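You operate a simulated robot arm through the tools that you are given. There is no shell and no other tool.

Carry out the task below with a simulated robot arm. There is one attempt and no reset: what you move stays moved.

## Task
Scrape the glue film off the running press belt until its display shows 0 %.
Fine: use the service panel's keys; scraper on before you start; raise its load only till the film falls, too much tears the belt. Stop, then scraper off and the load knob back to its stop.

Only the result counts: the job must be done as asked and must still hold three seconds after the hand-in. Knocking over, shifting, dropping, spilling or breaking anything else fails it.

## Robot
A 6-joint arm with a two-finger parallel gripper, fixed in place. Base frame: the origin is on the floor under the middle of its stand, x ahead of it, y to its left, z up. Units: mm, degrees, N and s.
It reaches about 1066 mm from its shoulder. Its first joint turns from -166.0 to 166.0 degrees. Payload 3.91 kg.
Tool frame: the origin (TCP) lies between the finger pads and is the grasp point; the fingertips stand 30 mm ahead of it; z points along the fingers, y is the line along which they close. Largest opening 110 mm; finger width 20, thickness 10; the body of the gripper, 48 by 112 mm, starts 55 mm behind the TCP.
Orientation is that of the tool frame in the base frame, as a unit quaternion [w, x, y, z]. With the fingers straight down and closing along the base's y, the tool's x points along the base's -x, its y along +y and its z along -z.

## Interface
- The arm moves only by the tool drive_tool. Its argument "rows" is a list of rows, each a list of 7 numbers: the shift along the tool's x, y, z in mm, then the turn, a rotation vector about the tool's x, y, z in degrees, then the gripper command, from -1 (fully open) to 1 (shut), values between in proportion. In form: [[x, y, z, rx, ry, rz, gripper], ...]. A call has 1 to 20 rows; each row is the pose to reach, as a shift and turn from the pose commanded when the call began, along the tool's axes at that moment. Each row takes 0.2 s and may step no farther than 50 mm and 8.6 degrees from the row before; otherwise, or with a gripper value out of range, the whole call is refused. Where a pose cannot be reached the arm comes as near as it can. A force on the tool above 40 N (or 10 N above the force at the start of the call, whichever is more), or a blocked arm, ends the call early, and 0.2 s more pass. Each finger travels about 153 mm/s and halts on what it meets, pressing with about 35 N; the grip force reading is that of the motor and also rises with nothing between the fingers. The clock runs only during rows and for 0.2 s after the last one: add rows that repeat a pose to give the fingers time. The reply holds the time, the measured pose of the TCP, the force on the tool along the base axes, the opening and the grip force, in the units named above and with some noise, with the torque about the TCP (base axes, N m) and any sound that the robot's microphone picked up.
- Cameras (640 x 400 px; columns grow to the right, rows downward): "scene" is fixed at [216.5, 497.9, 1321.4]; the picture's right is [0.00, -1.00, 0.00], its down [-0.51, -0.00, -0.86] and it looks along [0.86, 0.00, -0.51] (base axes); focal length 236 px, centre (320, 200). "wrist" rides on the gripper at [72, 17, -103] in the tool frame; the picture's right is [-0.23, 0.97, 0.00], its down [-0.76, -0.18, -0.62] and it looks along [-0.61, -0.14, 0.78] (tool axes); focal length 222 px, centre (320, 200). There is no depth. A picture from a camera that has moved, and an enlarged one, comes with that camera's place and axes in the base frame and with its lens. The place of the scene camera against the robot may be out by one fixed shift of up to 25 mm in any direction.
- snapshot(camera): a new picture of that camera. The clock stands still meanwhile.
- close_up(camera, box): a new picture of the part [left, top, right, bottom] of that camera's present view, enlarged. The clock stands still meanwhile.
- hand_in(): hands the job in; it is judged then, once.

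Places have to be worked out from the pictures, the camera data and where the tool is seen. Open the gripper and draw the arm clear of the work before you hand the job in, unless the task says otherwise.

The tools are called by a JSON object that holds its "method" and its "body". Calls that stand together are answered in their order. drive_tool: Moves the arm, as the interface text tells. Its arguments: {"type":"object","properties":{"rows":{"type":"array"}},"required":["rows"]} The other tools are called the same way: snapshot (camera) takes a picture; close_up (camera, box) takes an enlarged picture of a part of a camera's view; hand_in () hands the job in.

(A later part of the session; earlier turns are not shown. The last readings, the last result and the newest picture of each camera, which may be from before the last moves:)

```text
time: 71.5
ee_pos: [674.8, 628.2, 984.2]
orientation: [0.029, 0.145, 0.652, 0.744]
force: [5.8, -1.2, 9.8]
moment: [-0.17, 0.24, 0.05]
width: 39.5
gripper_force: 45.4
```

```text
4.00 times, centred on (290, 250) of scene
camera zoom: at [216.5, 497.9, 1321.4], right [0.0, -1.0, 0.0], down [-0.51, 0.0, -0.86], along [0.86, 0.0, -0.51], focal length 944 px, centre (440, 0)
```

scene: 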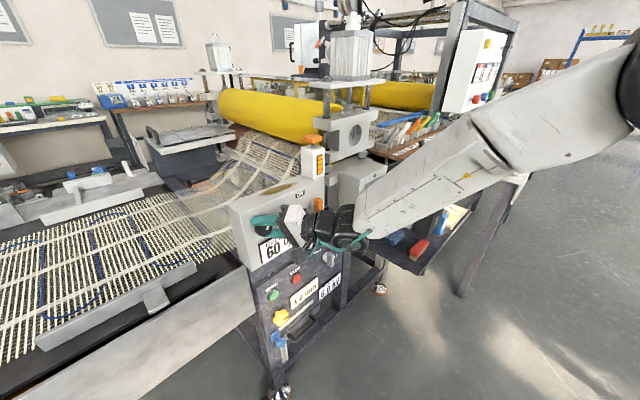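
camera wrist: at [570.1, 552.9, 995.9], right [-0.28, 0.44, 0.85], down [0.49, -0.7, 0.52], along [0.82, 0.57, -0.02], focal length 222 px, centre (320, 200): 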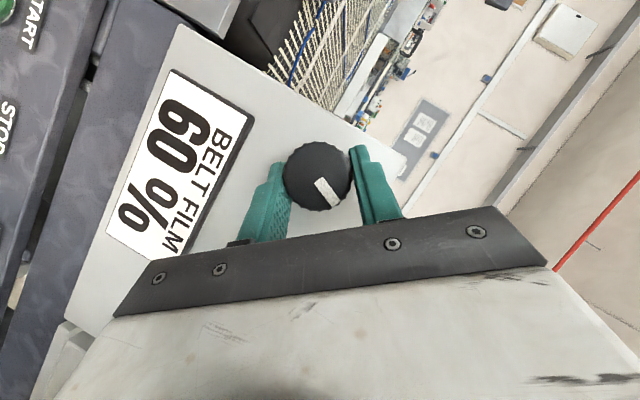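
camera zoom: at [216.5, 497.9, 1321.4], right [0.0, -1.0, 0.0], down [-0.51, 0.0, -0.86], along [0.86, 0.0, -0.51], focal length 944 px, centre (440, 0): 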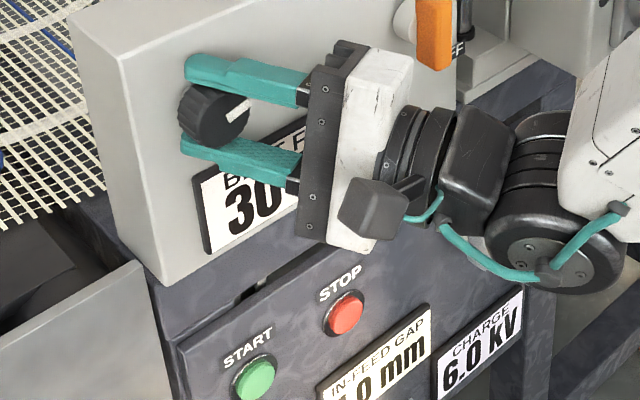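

30 % and falling steadily. I use the time to release the knob gently and back straight out along its axis, so I can be ready at STOP.

{"method": "drive_tool", "body": {"rows": [[0, 0, 0, 0, 0, 0, 0.1], [0, 0, 0, 0, 0, 0, -0.27], [0, 0, 0, 0, 0, 0, -0.27], [7.7, 0, -12.9, 0, 0, 0, -0.27], [15.4, 0, -25.7, 0, 0, 0, -0.27], [23, 0, -38.6, 0, 0, 0, -0.27], [30.7, 0, -51.5, 0, 0, 0, -0.27]]}}

{"method": "close_up", "body": {"camera": "scene", "box": [230, 200, 350, 300]}}

{"method": "snapshot", "body": {"camera": "wrist"}}

```text
time: 73.1
ee_pos: [630.1, 586.1, 983.4]
orientation: [0.028, 0.146, 0.652, 0.743]
force: [-0.5, 0.6, 0.6]
moment: [-0.04, 0.02, 0.0]
width: 69.9
gripper_force: 0.1
```

```text
4.00 times, centred on (290, 250) of scene
camera zoom: at [216.5, 497.9, 1321.4], right [0.0, -1.0, 0.0], down [-0.51, 0.0, -0.86], along [0.86, 0.0, -0.51], focal length 944 px, centre (440, 0)
```

zoom: 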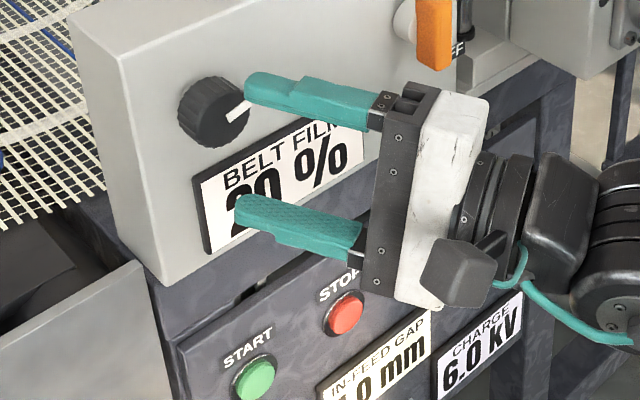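

```text
taken
camera wrist: at [537.9, 500.7, 1002.3], right [0.36, -0.2, 0.91], down [0.55, -0.75, -0.38], along [0.76, 0.63, -0.16], focal length 222 px, centre (320, 200)
```

wrist: 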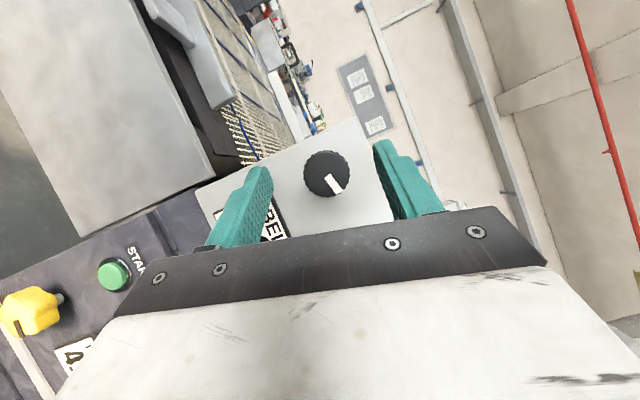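

Film is around 20 to 30 %. I close the gripper and travel down to a stand-off in front of STOP.

{"method": "drive_tool", "body": {"rows": [[-17.4, -30.6, -7.7, 3.15, -1.58, -1.14, 1], [-34.9, -61.2, -15.4, 6.3, -3.15, -2.28, 1], [-52.3, -91.8, -23.1, 9.45, -4.7, -3.4, 1], [-69.7, -122.4, -30.8, 12.6, -6.3, -4.55, 1], [-87.1, -152.9, -38.4, 15.75, -7.9, -5.7, 1], [-104.6, -183.5, -46.1, 18.9, -9.45, -6.8, 1], [-122, -214.1, -53.8, 22.05, -11, -8, 1], [-139.4, -244.7, -61.5, 25.2, -12.6, -9.1, 1], [-139.4, -244.7, -61.5, 25.2, -12.6, -9.1, 1]]}}

{"method": "close_up", "body": {"camera": "scene", "box": [230, 200, 350, 300]}}

{"method": "snapshot", "body": {"camera": "wrist"}}

```text
time: 75.1
ee_pos: [712.1, 530.8, 713.4]
orientation: [0.126, 0.175, 0.8, 0.559]
force: [0.1, -0.9, -0.8]
moment: [0.01, 0.0, 0.02]
width: 0.1
gripper_force: 35.9
```

```text
4.00 times, centred on (290, 250) of scene
camera zoom: at [216.5, 497.9, 1321.4], right [0.0, -1.0, 0.0], down [-0.51, 0.0, -0.86], along [0.86, 0.0, -0.51], focal length 944 px, centre (440, 0)
```

zoom: 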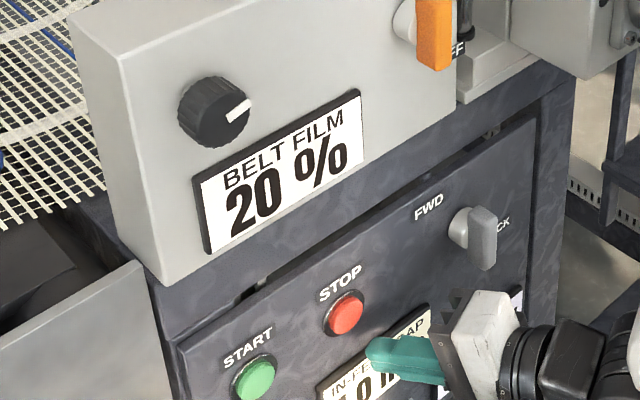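

```text
taken
camera wrist: at [608.1, 479.4, 764.7], right [0.34, 0.21, 0.92], down [0.42, -0.91, 0.05], along [0.84, 0.37, -0.4], focal length 222 px, centre (320, 200)
```

wrist: 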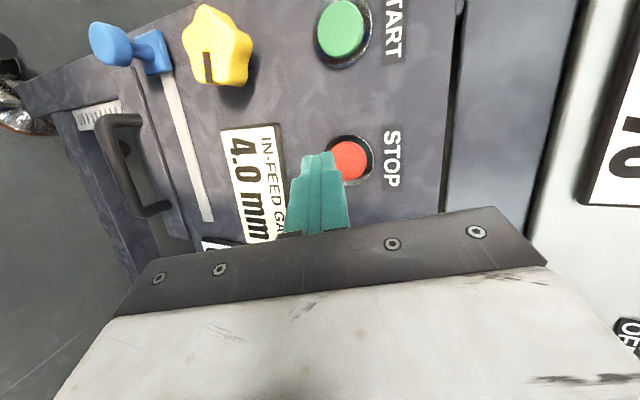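

STOP is at s≈122, z≈712 and film reads 20 %. I move the tip to about 8 mm in front of STOP and wait there.

{"method": "drive_tool", "body": {"rows": [[-1.2, 3, 8.5, 0, 0, 0, 1], [-4.3, 6, 16.5, 0, 0, 0, 1], [-7, 8.3, 23.4, 0, 0, 0, 1], [-7, 8.3, 23.4, 0, 0, 0, 1], [-7, 8.3, 23.4, 0, 0, 0, 1], [-7, 8.3, 23.4, 0, 0, 0, 1], [-7, 8.3, 23.4, 0, 0, 0, 1], [-7, 8.3, 23.4, 0, 0, 0, 1], [-7, 8.3, 23.4, 0, 0, 0, 1], [-7, 8.3, 23.4, 0, 0, 0, 1], [-7, 8.3, 23.4, 0, 0, 0, 1], [-7, 8.3, 23.4, 0, 0, 0, 1]]}}

{"method": "close_up", "body": {"camera": "scene", "box": [230, 200, 350, 300]}}

{"method": "snapshot", "body": {"camera": "wrist"}}

```text
time: 77.7
ee_pos: [729.9, 552.2, 712.9]
orientation: [0.125, 0.176, 0.8, 0.56]
force: [0.6, 0.2, -0.2]
moment: [0.01, -0.01, -0.03]
width: 0.0
gripper_force: 35.2
```

```text
4.00 times, centred on (290, 250) of scene
camera zoom: at [216.5, 497.9, 1321.4], right [0.0, -1.0, 0.0], down [-0.51, 0.0, -0.86], along [0.86, 0.0, -0.51], focal length 944 px, centre (440, 0)
```

zoom: 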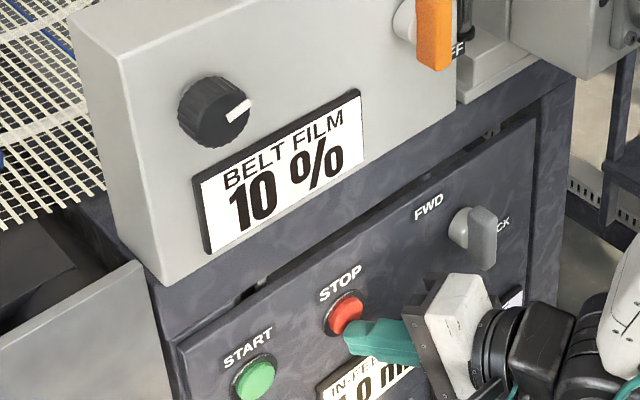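

```text
taken
camera wrist: at [624.5, 498.8, 764.8], right [0.34, 0.21, 0.92], down [0.42, -0.91, 0.05], along [0.84, 0.37, -0.4], focal length 222 px, centre (320, 200)
```

wrist: 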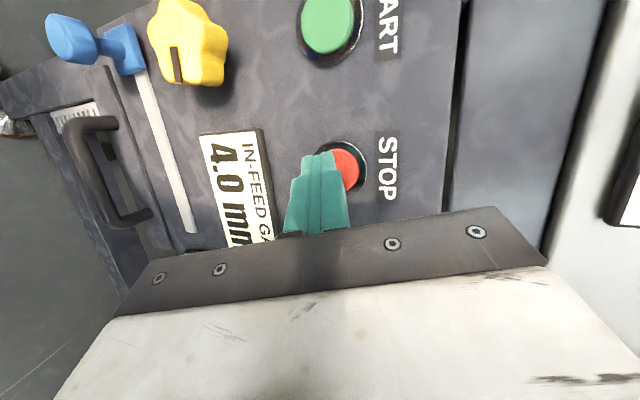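

10 % now and the tip is right in front of STOP. I wait about 3 seconds more.

{"method": "drive_tool", "body": {"rows": [[0, 0, 0, 0, 0, 0, 1], [0, 0, 0, 0, 0, 0, 1], [0, 0, 0, 0, 0, 0, 1], [0, 0, 0, 0, 0, 0, 1], [0, 0, 0, 0, 0, 0, 1], [0, 0, 0, 0, 0, 0, 1], [0, 0, 0, 0, 0, 0, 1], [0, 0, 0, 0, 0, 0, 1], [0, 0, 0, 0, 0, 0, 1], [0, 0, 0, 0, 0, 0, 1], [0, 0, 0, 0, 0, 0, 1], [0, 0, 0, 0, 0, 0, 1], [0, 0, 0, 0, 0, 0, 1], [0, 0, 0, 0, 0, 0, 1]]}}

{"method": "close_up", "body": {"camera": "scene", "box": [230, 200, 350, 300]}}

```text
time: 80.7
ee_pos: [729.8, 552.3, 713.7]
orientation: [0.125, 0.176, 0.801, 0.559]
force: [-0.9, 0.2, -0.1]
moment: [-0.01, 0.0, 0.01]
width: 0.0
gripper_force: 35.3
```

```text
4.00 times, centred on (290, 250) of scene
camera zoom: at [216.5, 497.9, 1321.4], right [0.0, -1.0, 0.0], down [-0.51, 0.0, -0.86], along [0.86, 0.0, -0.51], focal length 944 px, centre (440, 0)
```

zoom: 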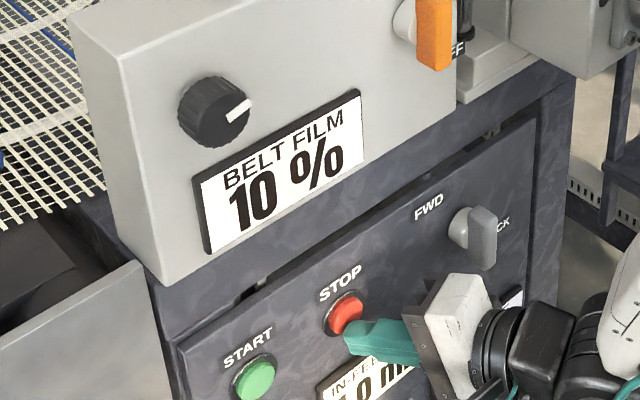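

Still 10 %. I wait another 2 seconds.

{"method": "drive_tool", "body": {"rows": [[0, 0, 0, 0, 0, 0, 1], [0, 0, 0, 0, 0, 0, 1], [0, 0, 0, 0, 0, 0, 1], [0, 0, 0, 0, 0, 0, 1], [0, 0, 0, 0, 0, 0, 1], [0, 0, 0, 0, 0, 0, 1], [0, 0, 0, 0, 0, 0, 1], [0, 0, 0, 0, 0, 0, 1], [0, 0, 0, 0, 0, 0, 1]]}}

{"method": "close_up", "body": {"camera": "scene", "box": [230, 200, 350, 300]}}

```text
time: 82.7
ee_pos: [729.5, 551.3, 713.3]
orientation: [0.125, 0.176, 0.801, 0.559]
force: [0.1, 0.6, 0.1]
moment: [-0.03, 0.01, 0.01]
width: 0.0
gripper_force: 34.6
```

```text
4.00 times, centred on (290, 250) of scene
camera zoom: at [216.5, 497.9, 1321.4], right [0.0, -1.0, 0.0], down [-0.51, 0.0, -0.86], along [0.86, 0.0, -0.51], focal length 944 px, centre (440, 0)
```

zoom: 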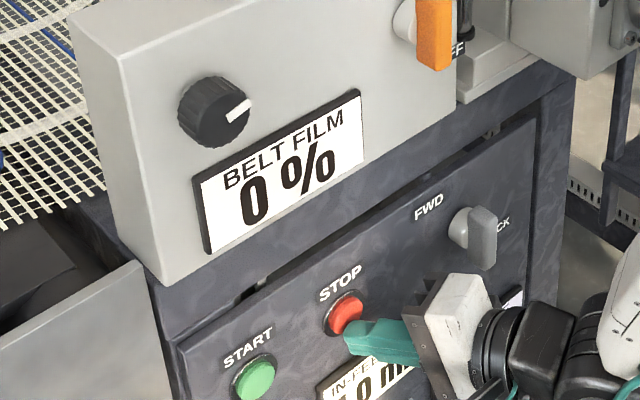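

The display shows 0 %. Since it reads in 10 % steps, I allow a short extra 2.5 s so the film is fully gone, then I'll press STOP.

{"method": "drive_tool", "body": {"rows": [[0, 0, 0, 0, 0, 0, 1], [0, 0, 0, 0, 0, 0, 1], [0, 0, 0, 0, 0, 0, 1], [0, 0, 0, 0, 0, 0, 1], [0, 0, 0, 0, 0, 0, 1], [0, 0, 0, 0, 0, 0, 1], [0, 0, 0, 0, 0, 0, 1], [0, 0, 0, 0, 0, 0, 1], [0, 0, 0, 0, 0, 0, 1], [0, 0, 0, 0, 0, 0, 1], [0, 0, 0, 0, 0, 0, 1], [0, 0, 0, 0, 0, 0, 1]]}}

{"method": "close_up", "body": {"camera": "scene", "box": [230, 200, 350, 300]}}

```text
time: 85.3
ee_pos: [729.2, 551.5, 713.1]
orientation: [0.125, 0.175, 0.801, 0.559]
force: [-0.1, -0.3, -0.3]
moment: [0.02, 0.03, -0.01]
width: 0.0
gripper_force: 34.9
```

```text
4.00 times, centred on (290, 250) of scene
camera zoom: at [216.5, 497.9, 1321.4], right [0.0, -1.0, 0.0], down [-0.51, 0.0, -0.86], along [0.86, 0.0, -0.51], focal length 944 px, centre (440, 0)
```

zoom: 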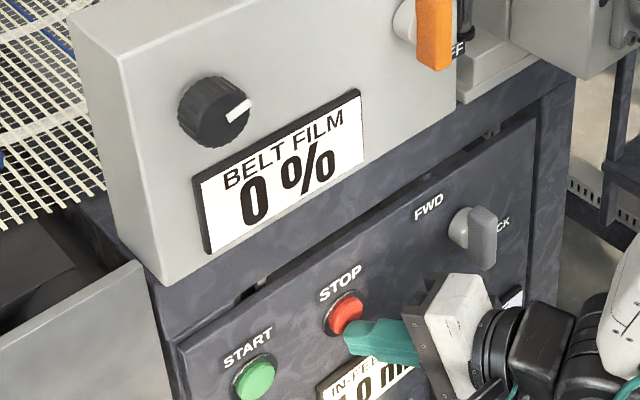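

Still 0 %. Now I press STOP along the panel normal.

{"method": "drive_tool", "body": {"rows": [[-1.4, 1.3, 3.5, 0, 0, 0, 1], [-2.4, 2.2, 6.2, 0, 0, 0, 1], [-3.4, 3.2, 8.8, 0, 0, 0, 1], [-4.5, 4.2, 11.5, 0, 0, 0, 1], [-5.1, 4.8, 13.2, 0, 0, 0, 1]]}}

{"method": "close_up", "body": {"camera": "scene", "box": [230, 200, 350, 300]}}

```text
time: 86.5
ee_pos: [738.8, 559.5, 713.5]
orientation: [0.124, 0.176, 0.801, 0.559]
force: [-25.8, -21.8, 8.0]
moment: [0.11, -0.1, 0.13]
width: 0.0
gripper_force: 34.7
heard: click
```

```text
4.00 times, centred on (290, 250) of scene
camera zoom: at [216.5, 497.9, 1321.4], right [0.0, -1.0, 0.0], down [-0.51, 0.0, -0.86], along [0.86, 0.0, -0.51], focal length 944 px, centre (440, 0)
```

zoom: 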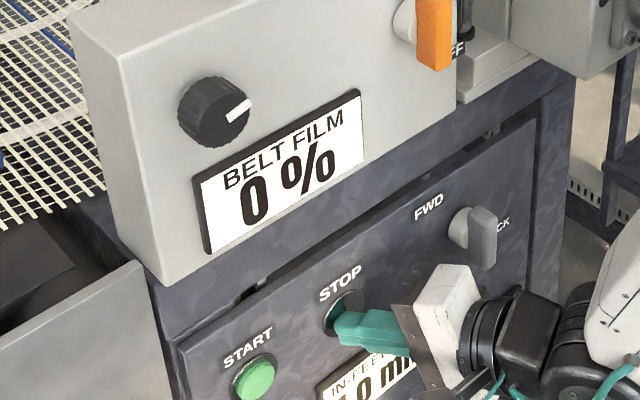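

A click, so STOP is pressed. I back off and check that the machine has stopped.

{"method": "drive_tool", "body": {"rows": [[6.8, -6.4, -17.6, 0, 0, 0, 1], [13.7, -12.8, -35.3, 0, 0, 0, 1], [24, -22.4, -61.7, 0, 0, 0, 1], [24, -22.4, -61.7, 0, 0, 0, 1], [24, -22.4, -61.7, 0, 0, 0, 1]]}}

{"method": "close_up", "body": {"camera": "scene", "box": [230, 200, 350, 300]}}

{"method": "snapshot", "body": {"camera": "wrist"}}

```text
time: 87.7
ee_pos: [691.2, 510.3, 713.4]
orientation: [0.127, 0.174, 0.801, 0.559]
force: [0.1, 0.8, 0.2]
moment: [0.0, 0.01, 0.01]
width: 0.2
gripper_force: 34.8
```

```text
4.00 times, centred on (290, 250) of scene
camera zoom: at [216.5, 497.9, 1321.4], right [0.0, -1.0, 0.0], down [-0.51, 0.0, -0.86], along [0.86, 0.0, -0.51], focal length 944 px, centre (440, 0)
```

zoom: 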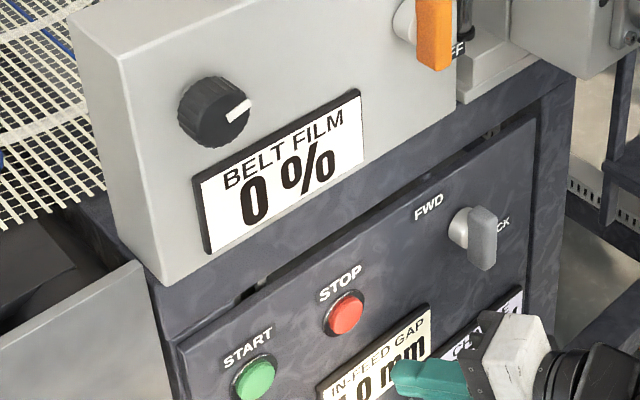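

```text
taken
camera wrist: at [586.6, 458.4, 764.9], right [0.34, 0.21, 0.92], down [0.42, -0.91, 0.05], along [0.84, 0.37, -0.4], focal length 222 px, centre (320, 200)
```

wrist: 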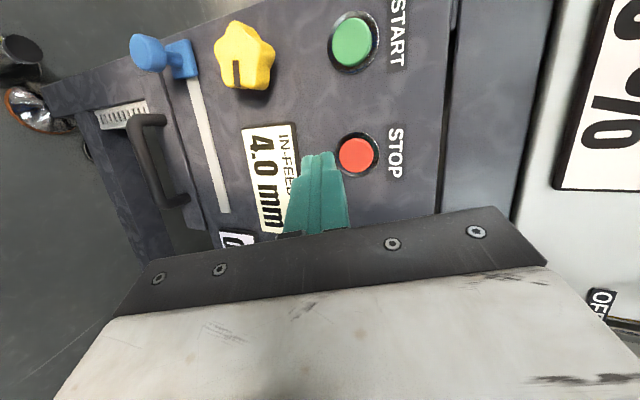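

Stopped. Next is scraper off: I move to the right of the lever's upper end, in front of the box, with the tool level at azimuth 63°.

{"method": "drive_tool", "body": {"rows": [[-15, 30.9, -14, -2.5, -0.25, 0.1, 1], [-30.1, 61.9, -27.9, -5, -0.5, 0.2, 1], [-45.1, 92.8, -41.9, -7.5, -0.75, 0.3, 1], [-60.2, 123.8, -55.9, -10, -1, 0.45, 1], [-75.2, 154.7, -69.8, -12.5, -1.25, 0.55, 1], [-90.2, 185.6, -83.8, -15, -1.5, 0.7, 1], [-105.3, 216.6, -97.7, -17.5, -1.75, 0.8, 1], [-120.3, 247.5, -111.7, -20, -2, 0.9, 1], [-120.3, 247.5, -111.7, -20, -2, 0.9, 1]]}}

{"method": "snapshot", "body": {"camera": "wrist"}}

{"method": "close_up", "body": {"camera": "scene", "box": [270, 160, 380, 250]}}

{"method": "close_up", "body": {"camera": "scene", "box": [230, 220, 360, 320]}}

```text
time: 89.7
ee_pos: [791.2, 443.4, 984.3]
orientation: [0.163, 0.167, 0.688, 0.687]
force: [-0.2, -0.3, -0.2]
moment: [-0.02, -0.03, 0.02]
width: 0.0
gripper_force: 35.1
```

```text
taken
camera wrist: at [679.3, 384.3, 1001.9], right [0.21, -0.1, 0.97], down [0.39, -0.9, -0.18], along [0.9, 0.42, -0.15], focal length 222 px, centre (320, 200)
```

wrist: 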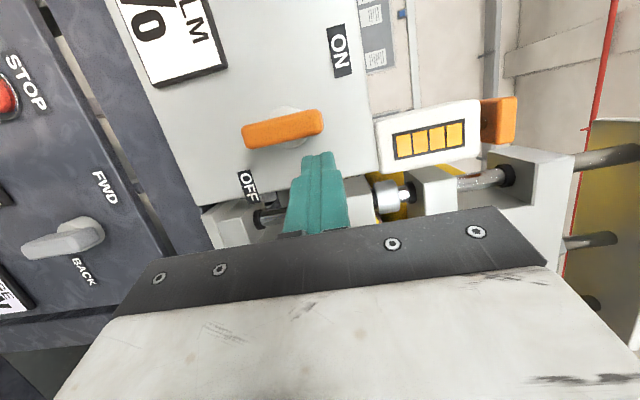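

```text
4.44 times, centred on (325, 205) of scene
camera zoom: at [216.5, 497.9, 1321.4], right [0.0, -1.0, 0.0], down [-0.51, 0.0, -0.86], along [0.86, 0.0, -0.51], focal length 1049 px, centre (298, 178)
```

zoom: 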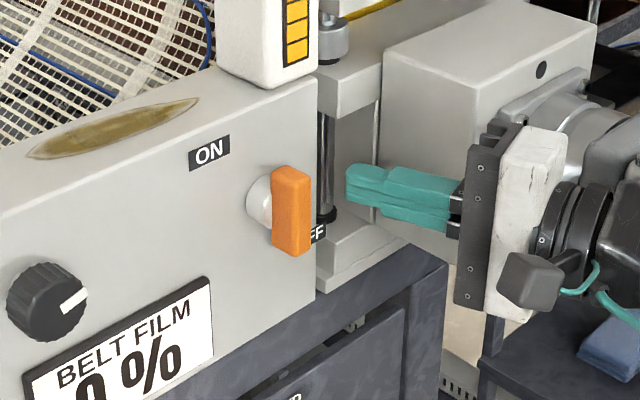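

```text
4.00 times, centred on (295, 270) of scene
camera zoom: at [216.5, 497.9, 1321.4], right [0.0, -1.0, 0.0], down [-0.51, 0.0, -0.86], along [0.86, 0.0, -0.51], focal length 944 px, centre (420, -80)
```

zoom: 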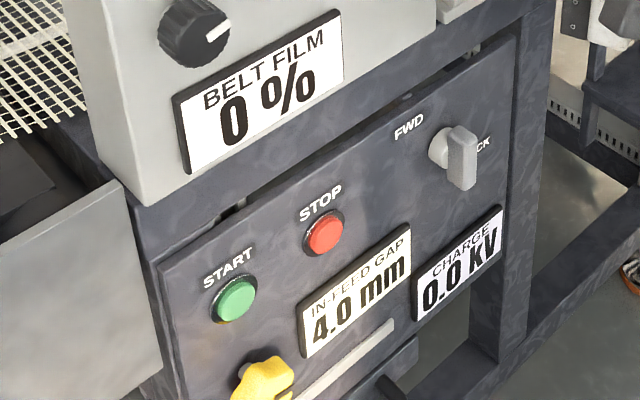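

CHARGE is 0.0 kV and film 0 %, so the machine is stopped. I slide the tip in beside the lever's upper end, to the right of the bar.

{"method": "drive_tool", "body": {"rows": [[-3.7, -4, 11.4, 0, 0, 0, 1], [-7.7, -4, 23.8, 0, 0, 0, 1], [-11.4, -4, 35.2, 0, 0, 0, 1], [-11.4, -4, 35.2, 0, 0, 0, 1]]}}

{"method": "close_up", "body": {"camera": "wrist", "box": [200, 60, 440, 220]}}

{"method": "close_up", "body": {"camera": "scene", "box": [270, 160, 380, 250]}}

```text
time: 90.7
ee_pos: [816.5, 469.0, 980.7]
orientation: [0.162, 0.168, 0.688, 0.687]
force: [-0.8, 0.6, -0.3]
moment: [0.0, 0.03, -0.02]
width: 0.0
gripper_force: 35.2
```

```text
2.50 times, centred on (320, 140) of wrist
camera zoom: at [704.5, 409.8, 998.3], right [0.21, -0.1, 0.97], down [0.39, -0.9, -0.18], along [0.9, 0.42, -0.15], focal length 555 px, centre (320, 350)
```

zoom: 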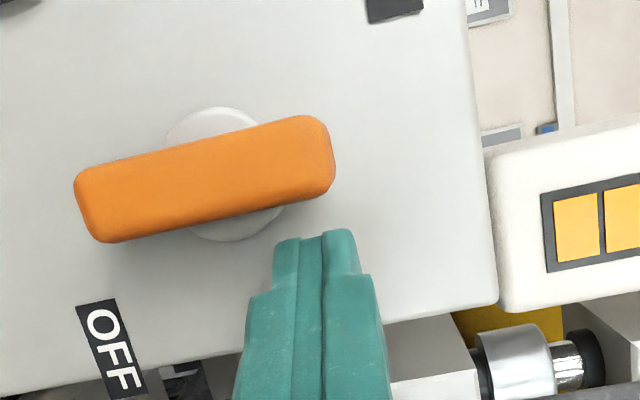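

```text
4.44 times, centred on (325, 205) of scene
camera zoom: at [216.5, 497.9, 1321.4], right [0.0, -1.0, 0.0], down [-0.51, 0.0, -0.86], along [0.86, 0.0, -0.51], focal length 1049 px, centre (298, 178)
```

zoom: 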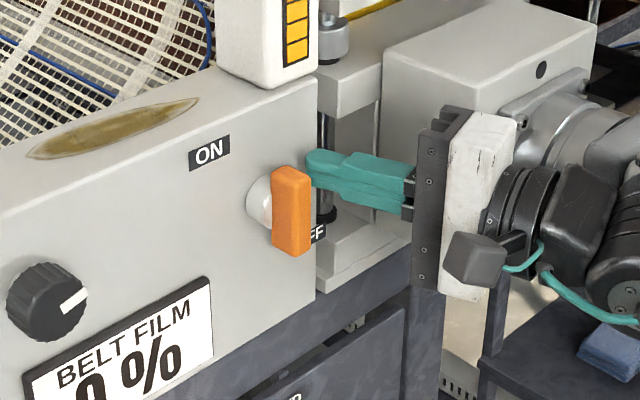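

The tip is beside the bar's upper end. I push it left and over along the arc about the hub, turning the lever counter-clockwise back to horizontal.

{"method": "drive_tool", "body": {"rows": [[0, -3.6, 0, 0, 0, 0, 1], [4.3, -3.5, 1.4, 0, 0, 0, 1], [9.5, 1, 3.1, 0, 0, 0, 1], [15.6, 4, 5.1, 0, 0, 0, 1], [22.2, 5.3, 7.2, 0, 0, 0, 1], [28.9, 5, 9.4, 0, 0, 0, 1], [35.4, 2.9, 11.5, 0, 0, 0, 1], [41.2, -0.7, 13.4, 0, 0, 0, 1], [44.7, -4.2, 14.5, 0, 0, 0, 1]]}}

{"method": "close_up", "body": {"camera": "wrist", "box": [200, 60, 440, 220]}}

{"method": "close_up", "body": {"camera": "scene", "box": [270, 160, 380, 250]}}

```text
time: 92.7
ee_pos: [785.1, 501.1, 978.7]
orientation: [0.166, 0.168, 0.686, 0.689]
force: [5.6, -10.4, 14.1]
moment: [-0.07, -0.22, -0.16]
width: 0.0
gripper_force: 34.7
```

```text
2.50 times, centred on (320, 140) of wrist
camera zoom: at [673.3, 441.9, 995.3], right [0.2, -0.11, 0.97], down [0.39, -0.9, -0.18], along [0.9, 0.42, -0.14], focal length 555 px, centre (320, 350)
```

zoom: 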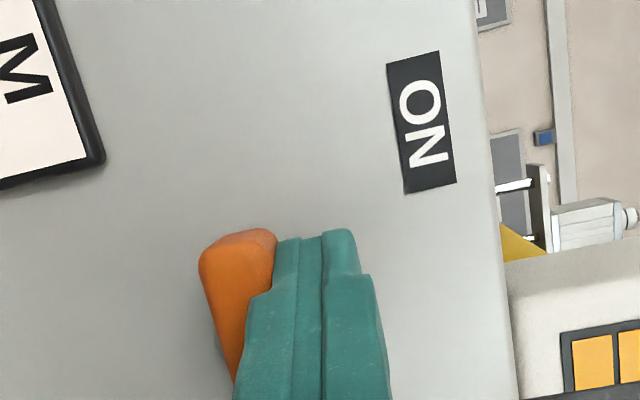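

```text
4.44 times, centred on (325, 205) of scene
camera zoom: at [216.5, 497.9, 1321.4], right [0.0, -1.0, 0.0], down [-0.51, 0.0, -0.86], along [0.86, 0.0, -0.51], focal length 1049 px, centre (298, 178)
```

zoom: 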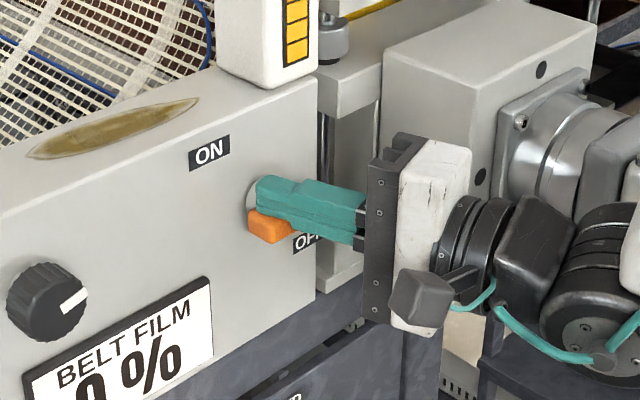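

The lever is nearly horizontal and the tip feels about 18 N. I push down 3 mm more to make sure it's at its stop.

{"method": "drive_tool", "body": {"rows": [[0, -1.5, 0, 0, 0, 0, 1], [0, -3, 0, 0, 0, 0, 1], [0, -3, 0, 0, 0, 0, 1]]}}

```text
time: 93.3
ee_pos: [785.9, 501.0, 978.7]
orientation: [0.166, 0.167, 0.684, 0.691]
force: [-8.6, -32.7, 9.1]
moment: [-0.36, 0.05, -0.32]
width: 0.0
gripper_force: 35.4
stopped in row 2: the force on the tool passed its limit at 42 N (the readings are from after the stop); the commanded pose is now the measured one
```

The stop is reached. I lift off the bar and back away from the lever.

{"method": "drive_tool", "body": {"rows": [[0, 3, -1, 0, 0, 0, 1], [0.5, 6, -3, 0, 0, 0, 1], [6.2, 6, -19, 0, 0, 0, 1], [12.4, 6, -38, 0, 0, 0, 1], [21.6, 6, -66, 0, 0, 0, 1], [21.6, 6, -66, 0, 0, 0, 1]]}}

{"method": "snapshot", "body": {"camera": "wrist"}}

{"method": "close_up", "body": {"camera": "scene", "box": [270, 160, 380, 250]}}

```text
time: 94.7
ee_pos: [736.3, 455.4, 981.9]
orientation: [0.165, 0.166, 0.685, 0.69]
force: [-0.3, -0.8, -0.1]
moment: [-0.02, 0.02, -0.02]
width: 0.0
gripper_force: 34.9
```

```text
taken
camera wrist: at [623.6, 396.0, 998.6], right [0.2, -0.11, 0.97], down [0.39, -0.9, -0.18], along [0.9, 0.42, -0.14], focal length 222 px, centre (320, 200)
```

wrist: 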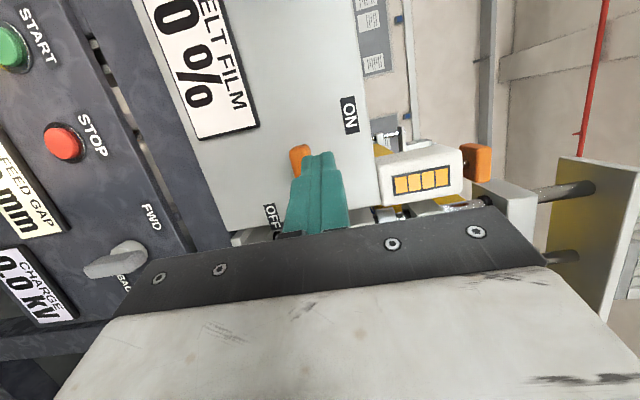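

```text
4.44 times, centred on (325, 205) of scene
camera zoom: at [216.5, 497.9, 1321.4], right [0.0, -1.0, 0.0], down [-0.51, 0.0, -0.86], along [0.86, 0.0, -0.51], focal length 1049 px, centre (298, 178)
```

zoom: 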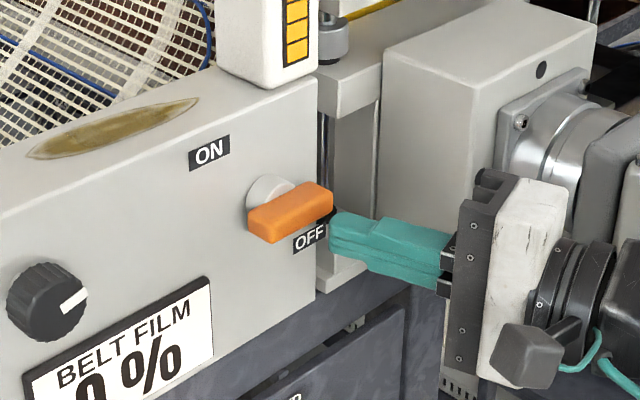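

The lever is horizontal at OFF, same as at the start. Now I return to the knob stand-off where I let it go, fingers open to 70 mm.

{"method": "drive_tool", "body": {"rows": [[30.8, 0.2, 13.6, -0.92, 2.56, 2.18, -0.27], [61.6, 0.4, 27.2, -1.84, 5.12, 4.36, -0.27], [92.5, 0.6, 40.9, -2.76, 7.68, 6.54, -0.27], [123.3, 0.9, 54.5, -3.68, 10.24, 8.72, -0.27], [154.1, 1.2, 68.1, -4.6, 12.8, 10.9, -0.27], [154.1, 1.2, 68.1, -4.6, 12.8, 10.9, -0.27]]}}

{"method": "snapshot", "body": {"camera": "wrist"}}

{"method": "close_up", "body": {"camera": "scene", "box": [230, 200, 350, 300]}}

```text
time: 96.1
ee_pos: [628.9, 584.1, 983.2]
orientation: [0.027, 0.145, 0.653, 0.743]
force: [0.3, 0.6, 0.4]
moment: [-0.01, -0.02, 0.01]
width: 69.8
gripper_force: 0.1
```

```text
taken
camera wrist: at [536.1, 498.7, 1002.0], right [0.36, -0.2, 0.91], down [0.54, -0.75, -0.38], along [0.76, 0.63, -0.16], focal length 222 px, centre (320, 200)
```

wrist: 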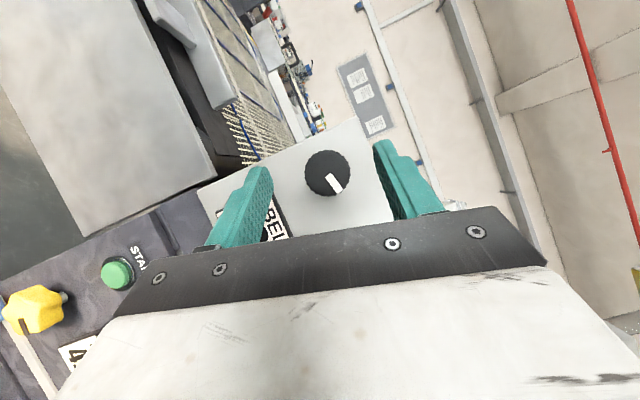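

```text
4.00 times, centred on (290, 250) of scene
camera zoom: at [216.5, 497.9, 1321.4], right [0.0, -1.0, 0.0], down [-0.51, 0.0, -0.86], along [0.86, 0.0, -0.51], focal length 944 px, centre (440, 0)
```

zoom: 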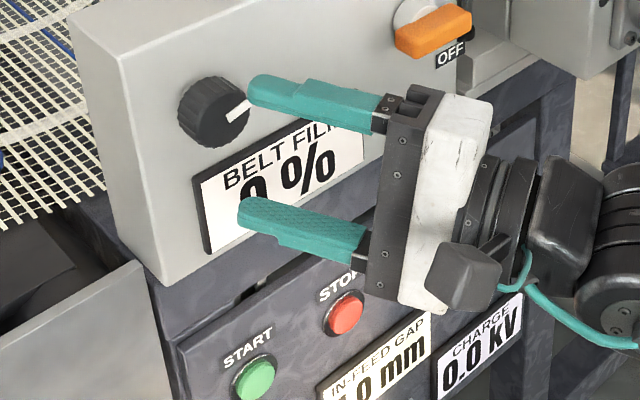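

I'm lined up as before. I move straight in 62 mm and close on the knob.

{"method": "drive_tool", "body": {"rows": [[-7.9, 0, 13.3, 0, 0, 0, -0.27], [-15.9, 0, 26.6, 0, 0, 0, -0.27], [-23.8, 0, 39.9, 0, 0, 0, -0.27], [-31.7, 0, 53.2, 0, 0, 0, -0.27], [-31.7, 0, 53.2, 0, 0, 0, 0.2], [-31.7, 0, 53.2, 0, 0, 0, 1], [-31.7, 0, 53.2, 0, 0, 0, 1]]}}

{"method": "close_up", "body": {"camera": "wrist", "box": [90, 40, 390, 240]}}

```text
time: 97.7
ee_pos: [672.9, 628.3, 984.4]
orientation: [0.029, 0.145, 0.653, 0.742]
force: [-0.9, 1.5, -8.4]
moment: [0.22, -0.25, -0.15]
width: 39.8
gripper_force: 44.4
```

```text
2.00 times, centred on (240, 140) of wrist
camera zoom: at [580.6, 543.8, 1002.6], right [0.36, -0.2, 0.91], down [0.54, -0.75, -0.38], along [0.76, 0.63, -0.17], focal length 444 px, centre (480, 320)
```

zoom: 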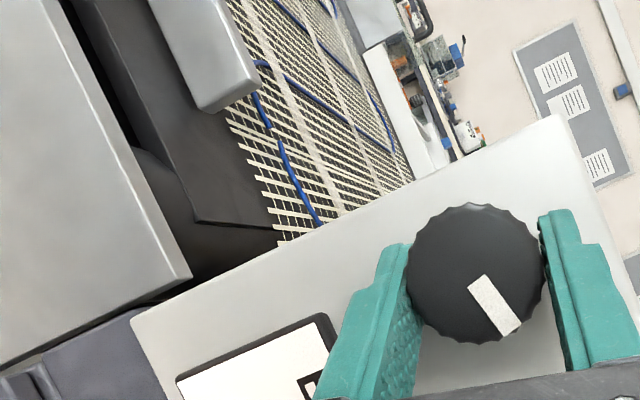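

Gripped with the mark in the same place between the fingers. I turn counter-clockwise 10° in two steps and check the forces.

{"method": "drive_tool", "body": {"rows": [[0, 0, 0, 2.56, 0, -4.29, 1], [0, 0.4, 0, 5.12, 0, -8.59, 1], [0, 0.4, 0, 5.12, 0, -8.59, 1]]}}

```text
time: 98.5
ee_pos: [674.2, 628.6, 984.9]
orientation: [0.076, 0.097, 0.694, 0.709]
force: [1.3, 2.4, -5.5]
moment: [0.19, -0.27, -0.09]
width: 39.8
gripper_force: 44.7
```

Forces stay low, so I continue counter-clockwise another 15°.

{"method": "drive_tool", "body": {"rows": [[0, 0.3, 0, 2.56, 0, -4.29, 1], [0, 0.7, 0, 5.12, 0, -8.59, 1], [0, 1.1, 0, 7.68, 0, -12.88, 1], [0, 1.1, 0, 7.68, 0, -12.88, 1]]}}

{"method": "close_up", "body": {"camera": "wrist", "box": [90, 40, 390, 240]}}

```text
time: 99.5
ee_pos: [673.9, 629.3, 986.6]
orientation: [0.151, 0.024, 0.746, 0.648]
force: [2.4, -1.0, -0.9]
moment: [0.02, -0.05, 0.25]
width: 39.5
gripper_force: 44.8
```

```text
2.00 times, centred on (240, 140) of wrist
camera zoom: at [575.3, 548.9, 1001.1], right [0.06, 0.1, 0.99], down [0.6, -0.8, 0.04], along [0.8, 0.59, -0.11], focal length 444 px, centre (480, 320)
```

zoom: 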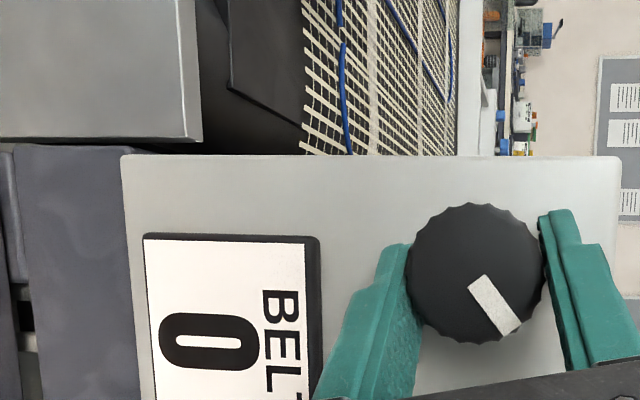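

The knob follows with no force. It's at about +29° from its original position. I turn 20° more.

{"method": "drive_tool", "body": {"rows": [[0, 0.4, 0, 2.56, 0, -4.29, 1], [0, 0.8, 0, 5.12, 0, -8.59, 1], [0, 1.1, 0, 7.68, 0, -12.88, 1], [0, 1.4, 0, 10.24, 0, -17.18, 1], [0, 1.4, 0, 10.24, 0, -17.18, 1]]}}

{"method": "close_up", "body": {"camera": "wrist", "box": [90, 40, 390, 240]}}

```text
time: 100.7
ee_pos: [672.6, 629.3, 989.3]
orientation: [0.243, -0.075, 0.795, 0.55]
force: [2.0, 6.1, 10.2]
moment: [-0.22, 0.33, -0.22]
width: 39.6
gripper_force: 45.3
```

```text
2.00 times, centred on (240, 140) of wrist
camera zoom: at [571.8, 552.4, 997.8], right [-0.18, 0.34, 0.92], down [0.54, -0.75, 0.38], along [0.82, 0.57, -0.05], focal length 444 px, centre (480, 320)
```

zoom: 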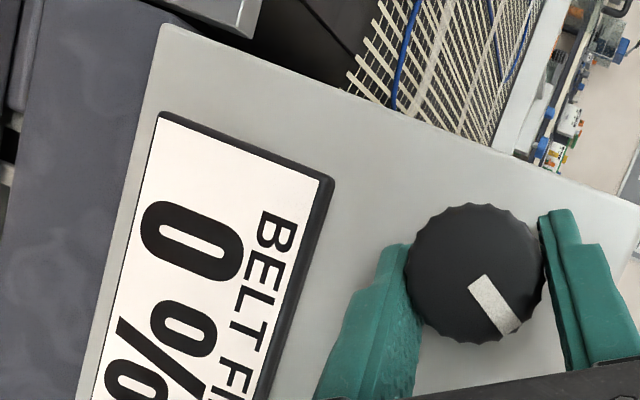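

About 9° remain to the original position. I turn 9° more and check the torque and the mark.

{"method": "drive_tool", "body": {"rows": [[0, 0, 0, 1.54, 0, -2.58, 1], [0, 0.1, 0, 3.07, 0, -5.15, 1], [0, 0.3, 0, 4.61, 0, -7.73, 1], [0, 0.3, 0, 4.61, 0, -7.73, 1]]}}

{"method": "close_up", "body": {"camera": "wrist", "box": [90, 40, 390, 240]}}

```text
time: 101.7
ee_pos: [672.0, 629.7, 989.1]
orientation: [0.282, -0.118, 0.81, 0.5]
force: [10.8, 21.3, 20.5]
moment: [0.25, -0.07, -0.79]
width: 39.4
gripper_force: 45.5
```

```text
2.00 times, centred on (240, 140) of wrist
camera zoom: at [570.5, 553.7, 995.8], right [-0.28, 0.44, 0.86], down [0.49, -0.7, 0.52], along [0.83, 0.56, -0.02], focal length 444 px, centre (480, 320)
```

zoom: 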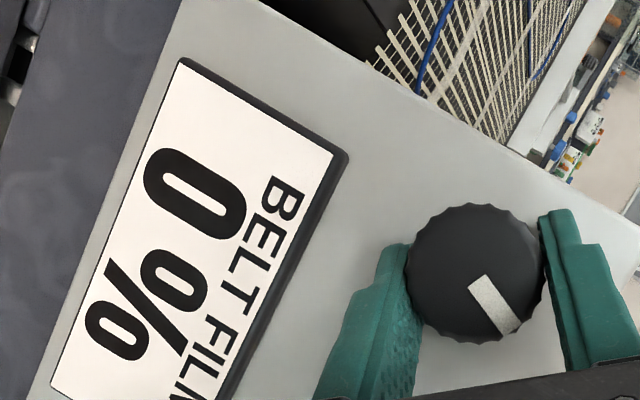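

The tool is back at its starting angle. I relieve the side force and turn 4° past, to seat the knob against its stop.

{"method": "drive_tool", "body": {"rows": [[-0.5, 1.2, 0.9, 0, 0, 0, 1], [-0.5, 1.3, 0.9, 1.02, 0, -1.72, 1], [-0.5, 1.4, 0.9, 2.05, 0, -3.43, 1], [-0.5, 1.4, 0.9, 2.05, 0, -3.43, 1]]}}

{"method": "close_up", "body": {"camera": "wrist", "box": [90, 40, 390, 240]}}

```text
time: 102.7
ee_pos: [671.6, 630.3, 989.6]
orientation: [0.299, -0.137, 0.815, 0.477]
force: [0.2, 5.4, 22.9]
moment: [-0.34, 0.51, 0.2]
width: 39.6
gripper_force: 45.4
```

```text
2.00 times, centred on (240, 140) of wrist
camera zoom: at [569.9, 554.2, 995.1], right [-0.32, 0.48, 0.82], down [0.47, -0.67, 0.58], along [0.83, 0.56, -0.01], focal length 444 px, centre (480, 320)
```

zoom: 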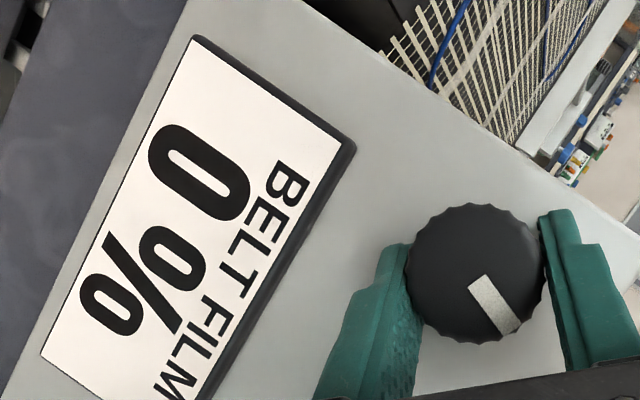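

The mark appears to have followed past its starting angle with little torque, so the stop may lie further. I turn another 5° counter-clockwise and compare.

{"method": "drive_tool", "body": {"rows": [[0, 0.6, 0, 1.28, 0, -2.15, 1], [0, 1, 0, 2.56, 0, -4.29, 1], [0, 1, 0, 2.56, 0, -4.29, 1]]}}

{"method": "close_up", "body": {"camera": "wrist", "box": [270, 120, 390, 220]}}

{"method": "close_up", "body": {"camera": "scene", "box": [230, 200, 330, 270]}}

```text
time: 103.5
ee_pos: [672.3, 631.6, 990.7]
orientation: [0.319, -0.161, 0.82, 0.447]
force: [-2.6, -2.5, 18.0]
moment: [0.59, -0.5, -0.13]
width: 39.5
gripper_force: 45.1
```

```text
4.00 times, centred on (330, 170) of wrist
camera zoom: at [569.2, 554.9, 993.9], right [-0.36, 0.53, 0.77], down [0.43, -0.63, 0.64], along [0.83, 0.56, 0.0], focal length 888 px, centre (280, 320)
```

zoom: 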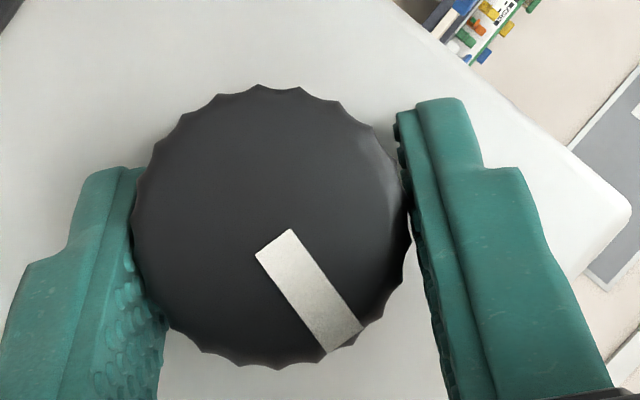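

```text
5.71 times, centred on (280, 235) of scene
camera zoom: at [216.5, 497.9, 1321.4], right [0.0, -1.0, 0.0], down [-0.51, 0.0, -0.86], along [0.86, 0.0, -0.51], focal length 1348 px, centre (549, 0)
```

zoom: 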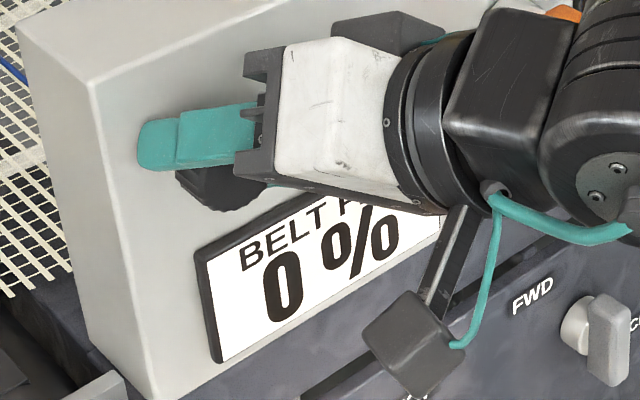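

The mark is now at about 15°, 9° past where it began, so the original position wasn't the stop. I keep turning counter-clockwise in steps until the knob stops following.

{"method": "drive_tool", "body": {"rows": [[0, 0.6, 0, 1.28, 0, -2.15, 1], [0, 1.2, 0, 2.56, 0, -4.29, 1], [0, 1.6, 0, 3.84, 0, -6.44, 1], [0, 2, 0, 5.12, 0, -8.59, 1], [0, 2, 0, 5.12, 0, -8.59, 1]]}}

{"method": "close_up", "body": {"camera": "wrist", "box": [270, 120, 390, 220]}}

```text
time: 104.7
ee_pos: [671.2, 631.5, 991.5]
orientation: [0.359, -0.207, 0.825, 0.384]
force: [-0.7, -14.0, 11.5]
moment: [0.62, -0.68, -0.24]
width: 39.6
gripper_force: 44.6
```

```text
4.00 times, centred on (330, 170) of wrist
camera zoom: at [568.3, 555.9, 991.2], right [-0.45, 0.62, 0.64], down [0.34, -0.55, 0.76], along [0.82, 0.56, 0.04], focal length 888 px, centre (280, 320)
```

zoom: 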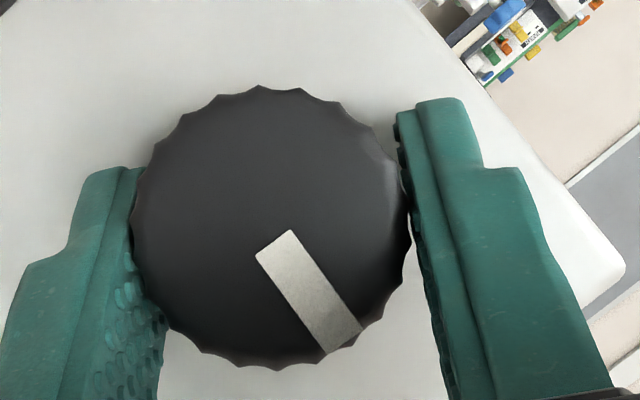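

It still follows, with the mark now about 5° right of vertical. I go on another 10°.

{"method": "drive_tool", "body": {"rows": [[0, 0.2, 0, 1.28, 0, -2.15, 1], [0, 0.5, 0, 2.56, 0, -4.29, 1], [0, 0.8, 0, 3.84, 0, -6.44, 1], [0, 1, 0, 5.12, 0, -8.59, 1], [0, 1, 0, 5.12, 0, -8.59, 1]]}}

{"method": "close_up", "body": {"camera": "wrist", "box": [270, 120, 390, 220]}}

```text
time: 105.4
ee_pos: [673.3, 633.3, 992.2]
orientation: [0.37, -0.243, 0.825, 0.351]
force: [-37.4, 13.0, 7.1]
moment: [-0.89, 1.52, -0.57]
width: 39.2
gripper_force: 44.9
out of reach, approached as far as the arm can: row 2, 3
stopped in row 3: the force on the tool passed its limit at 99 N (the readings are from after the stop); the commanded pose is now the measured one
```

```text
4.00 times, centred on (330, 170) of wrist
camera zoom: at [572.5, 554.7, 992.7], right [-0.51, 0.65, 0.57], down [0.31, -0.48, 0.82], along [0.81, 0.59, 0.04], focal length 888 px, centre (280, 320)
```

zoom: 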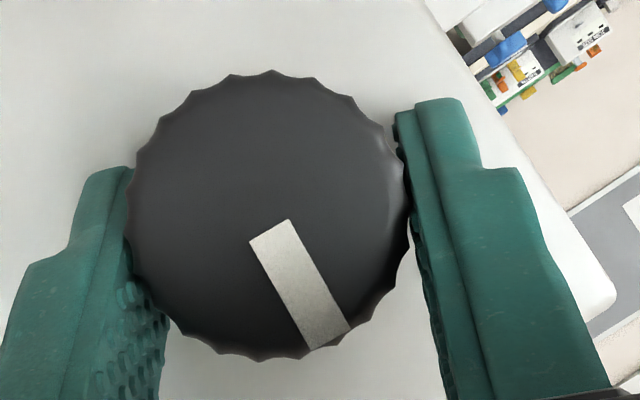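

A joint limit pushed the arm off line and loaded the knob sideways. I open the gripper at once and back straight out.

{"method": "drive_tool", "body": {"rows": [[0, 0, 0, 0, 0, 0, 0.1], [0, 0, 0, 0, 0, 0, -0.27], [0, 0, 0, 0, 0, 0, -0.27]]}}

{"method": "snapshot", "body": {"camera": "wrist"}}

```text
time: 106.2
ee_pos: [677.9, 628.4, 991.9]
orientation: [0.369, -0.24, 0.827, 0.35]
force: [-30.8, -7.1, 7.1]
moment: [-0.24, 0.23, -0.21]
width: 60.1
gripper_force: 0.0
```

```text
taken
camera wrist: at [576.2, 551.2, 992.6], right [-0.5, 0.65, 0.57], down [0.31, -0.48, 0.82], along [0.81, 0.59, 0.04], focal length 222 px, centre (320, 200)
```

wrist: 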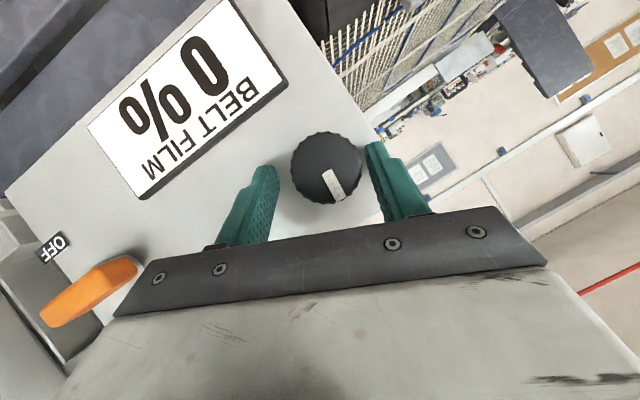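

There's still 27 N of outward push, so a fingertip is probably on the face. I retreat straight out along the normal.

{"method": "drive_tool", "body": {"rows": [[5.3, 0.2, -8.5, 0, 0, 0, -0.27], [15.9, 0.5, -25.4, 0, 0, 0, -0.27], [31.8, 1.1, -50.9, 0, 0, 0, -0.27], [31.8, 1.1, -50.9, 0, 0, 0, -0.27]]}}

{"method": "snapshot", "body": {"camera": "wrist"}}

{"method": "snapshot", "body": {"camera": "scene"}}

```text
time: 107.2
ee_pos: [644.9, 582.3, 994.5]
orientation: [0.364, -0.245, 0.826, 0.353]
force: [-0.2, -1.0, -0.1]
moment: [0.0, 0.04, 0.0]
width: 69.8
gripper_force: 0.1
out of reach, approached as far as the arm can: row 3, 4
```

```text
taken
camera wrist: at [543.6, 503.2, 995.9], right [-0.5, 0.65, 0.57], down [0.32, -0.48, 0.82], along [0.8, 0.6, 0.03], focal length 222 px, centre (320, 200)
```

wrist: 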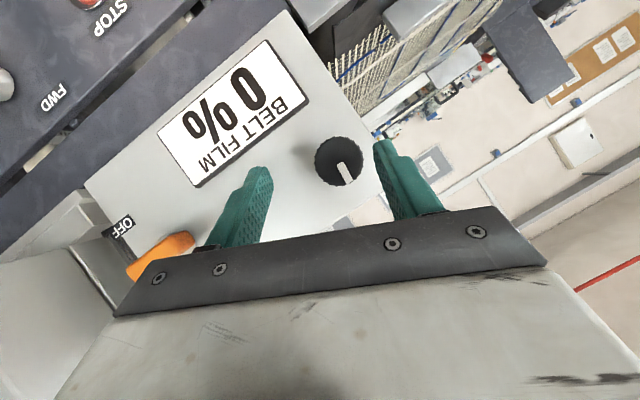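

```text
taken
```

scene: 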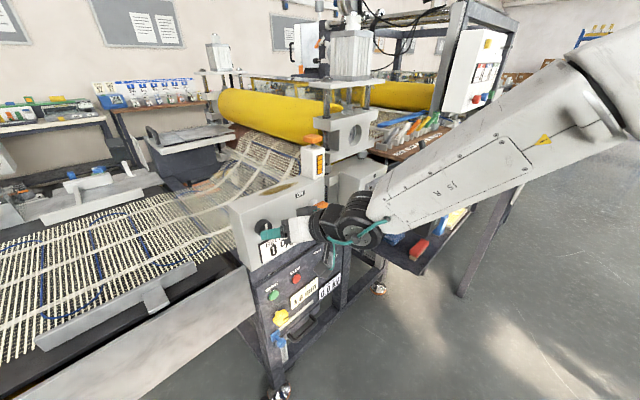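

The arm is free and everything looks intact. I zoom in on the knob to read its mark angle.

{"method": "close_up", "body": {"camera": "wrist", "box": [280, 110, 400, 210]}}

{"method": "close_up", "body": {"camera": "scene", "box": [230, 190, 340, 280]}}

```text
4.00 times, centred on (340, 160) of wrist
camera zoom: at [543.6, 503.2, 995.9], right [-0.5, 0.65, 0.57], down [0.32, -0.48, 0.82], along [0.8, 0.6, 0.03], focal length 888 px, centre (240, 360)
```

zoom: 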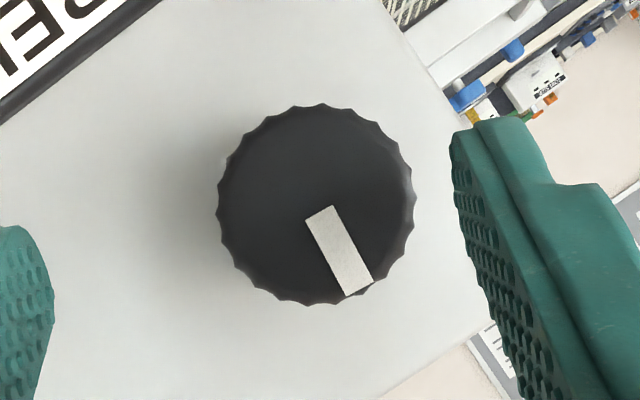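

```text
4.44 times, centred on (285, 235) of scene
camera zoom: at [216.5, 497.9, 1321.4], right [0.0, -1.0, 0.0], down [-0.51, 0.0, -0.86], along [0.86, 0.0, -0.51], focal length 1049 px, centre (476, 44)
```

zoom: 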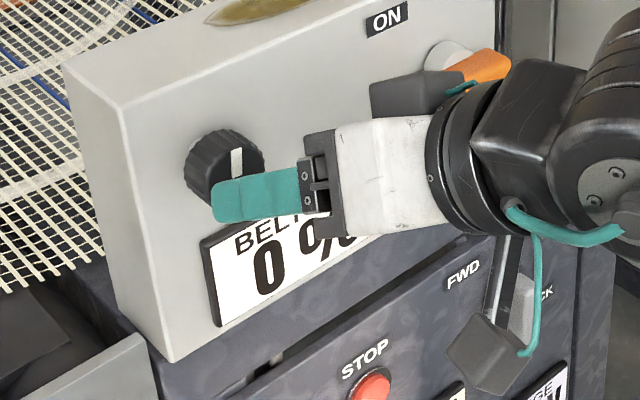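

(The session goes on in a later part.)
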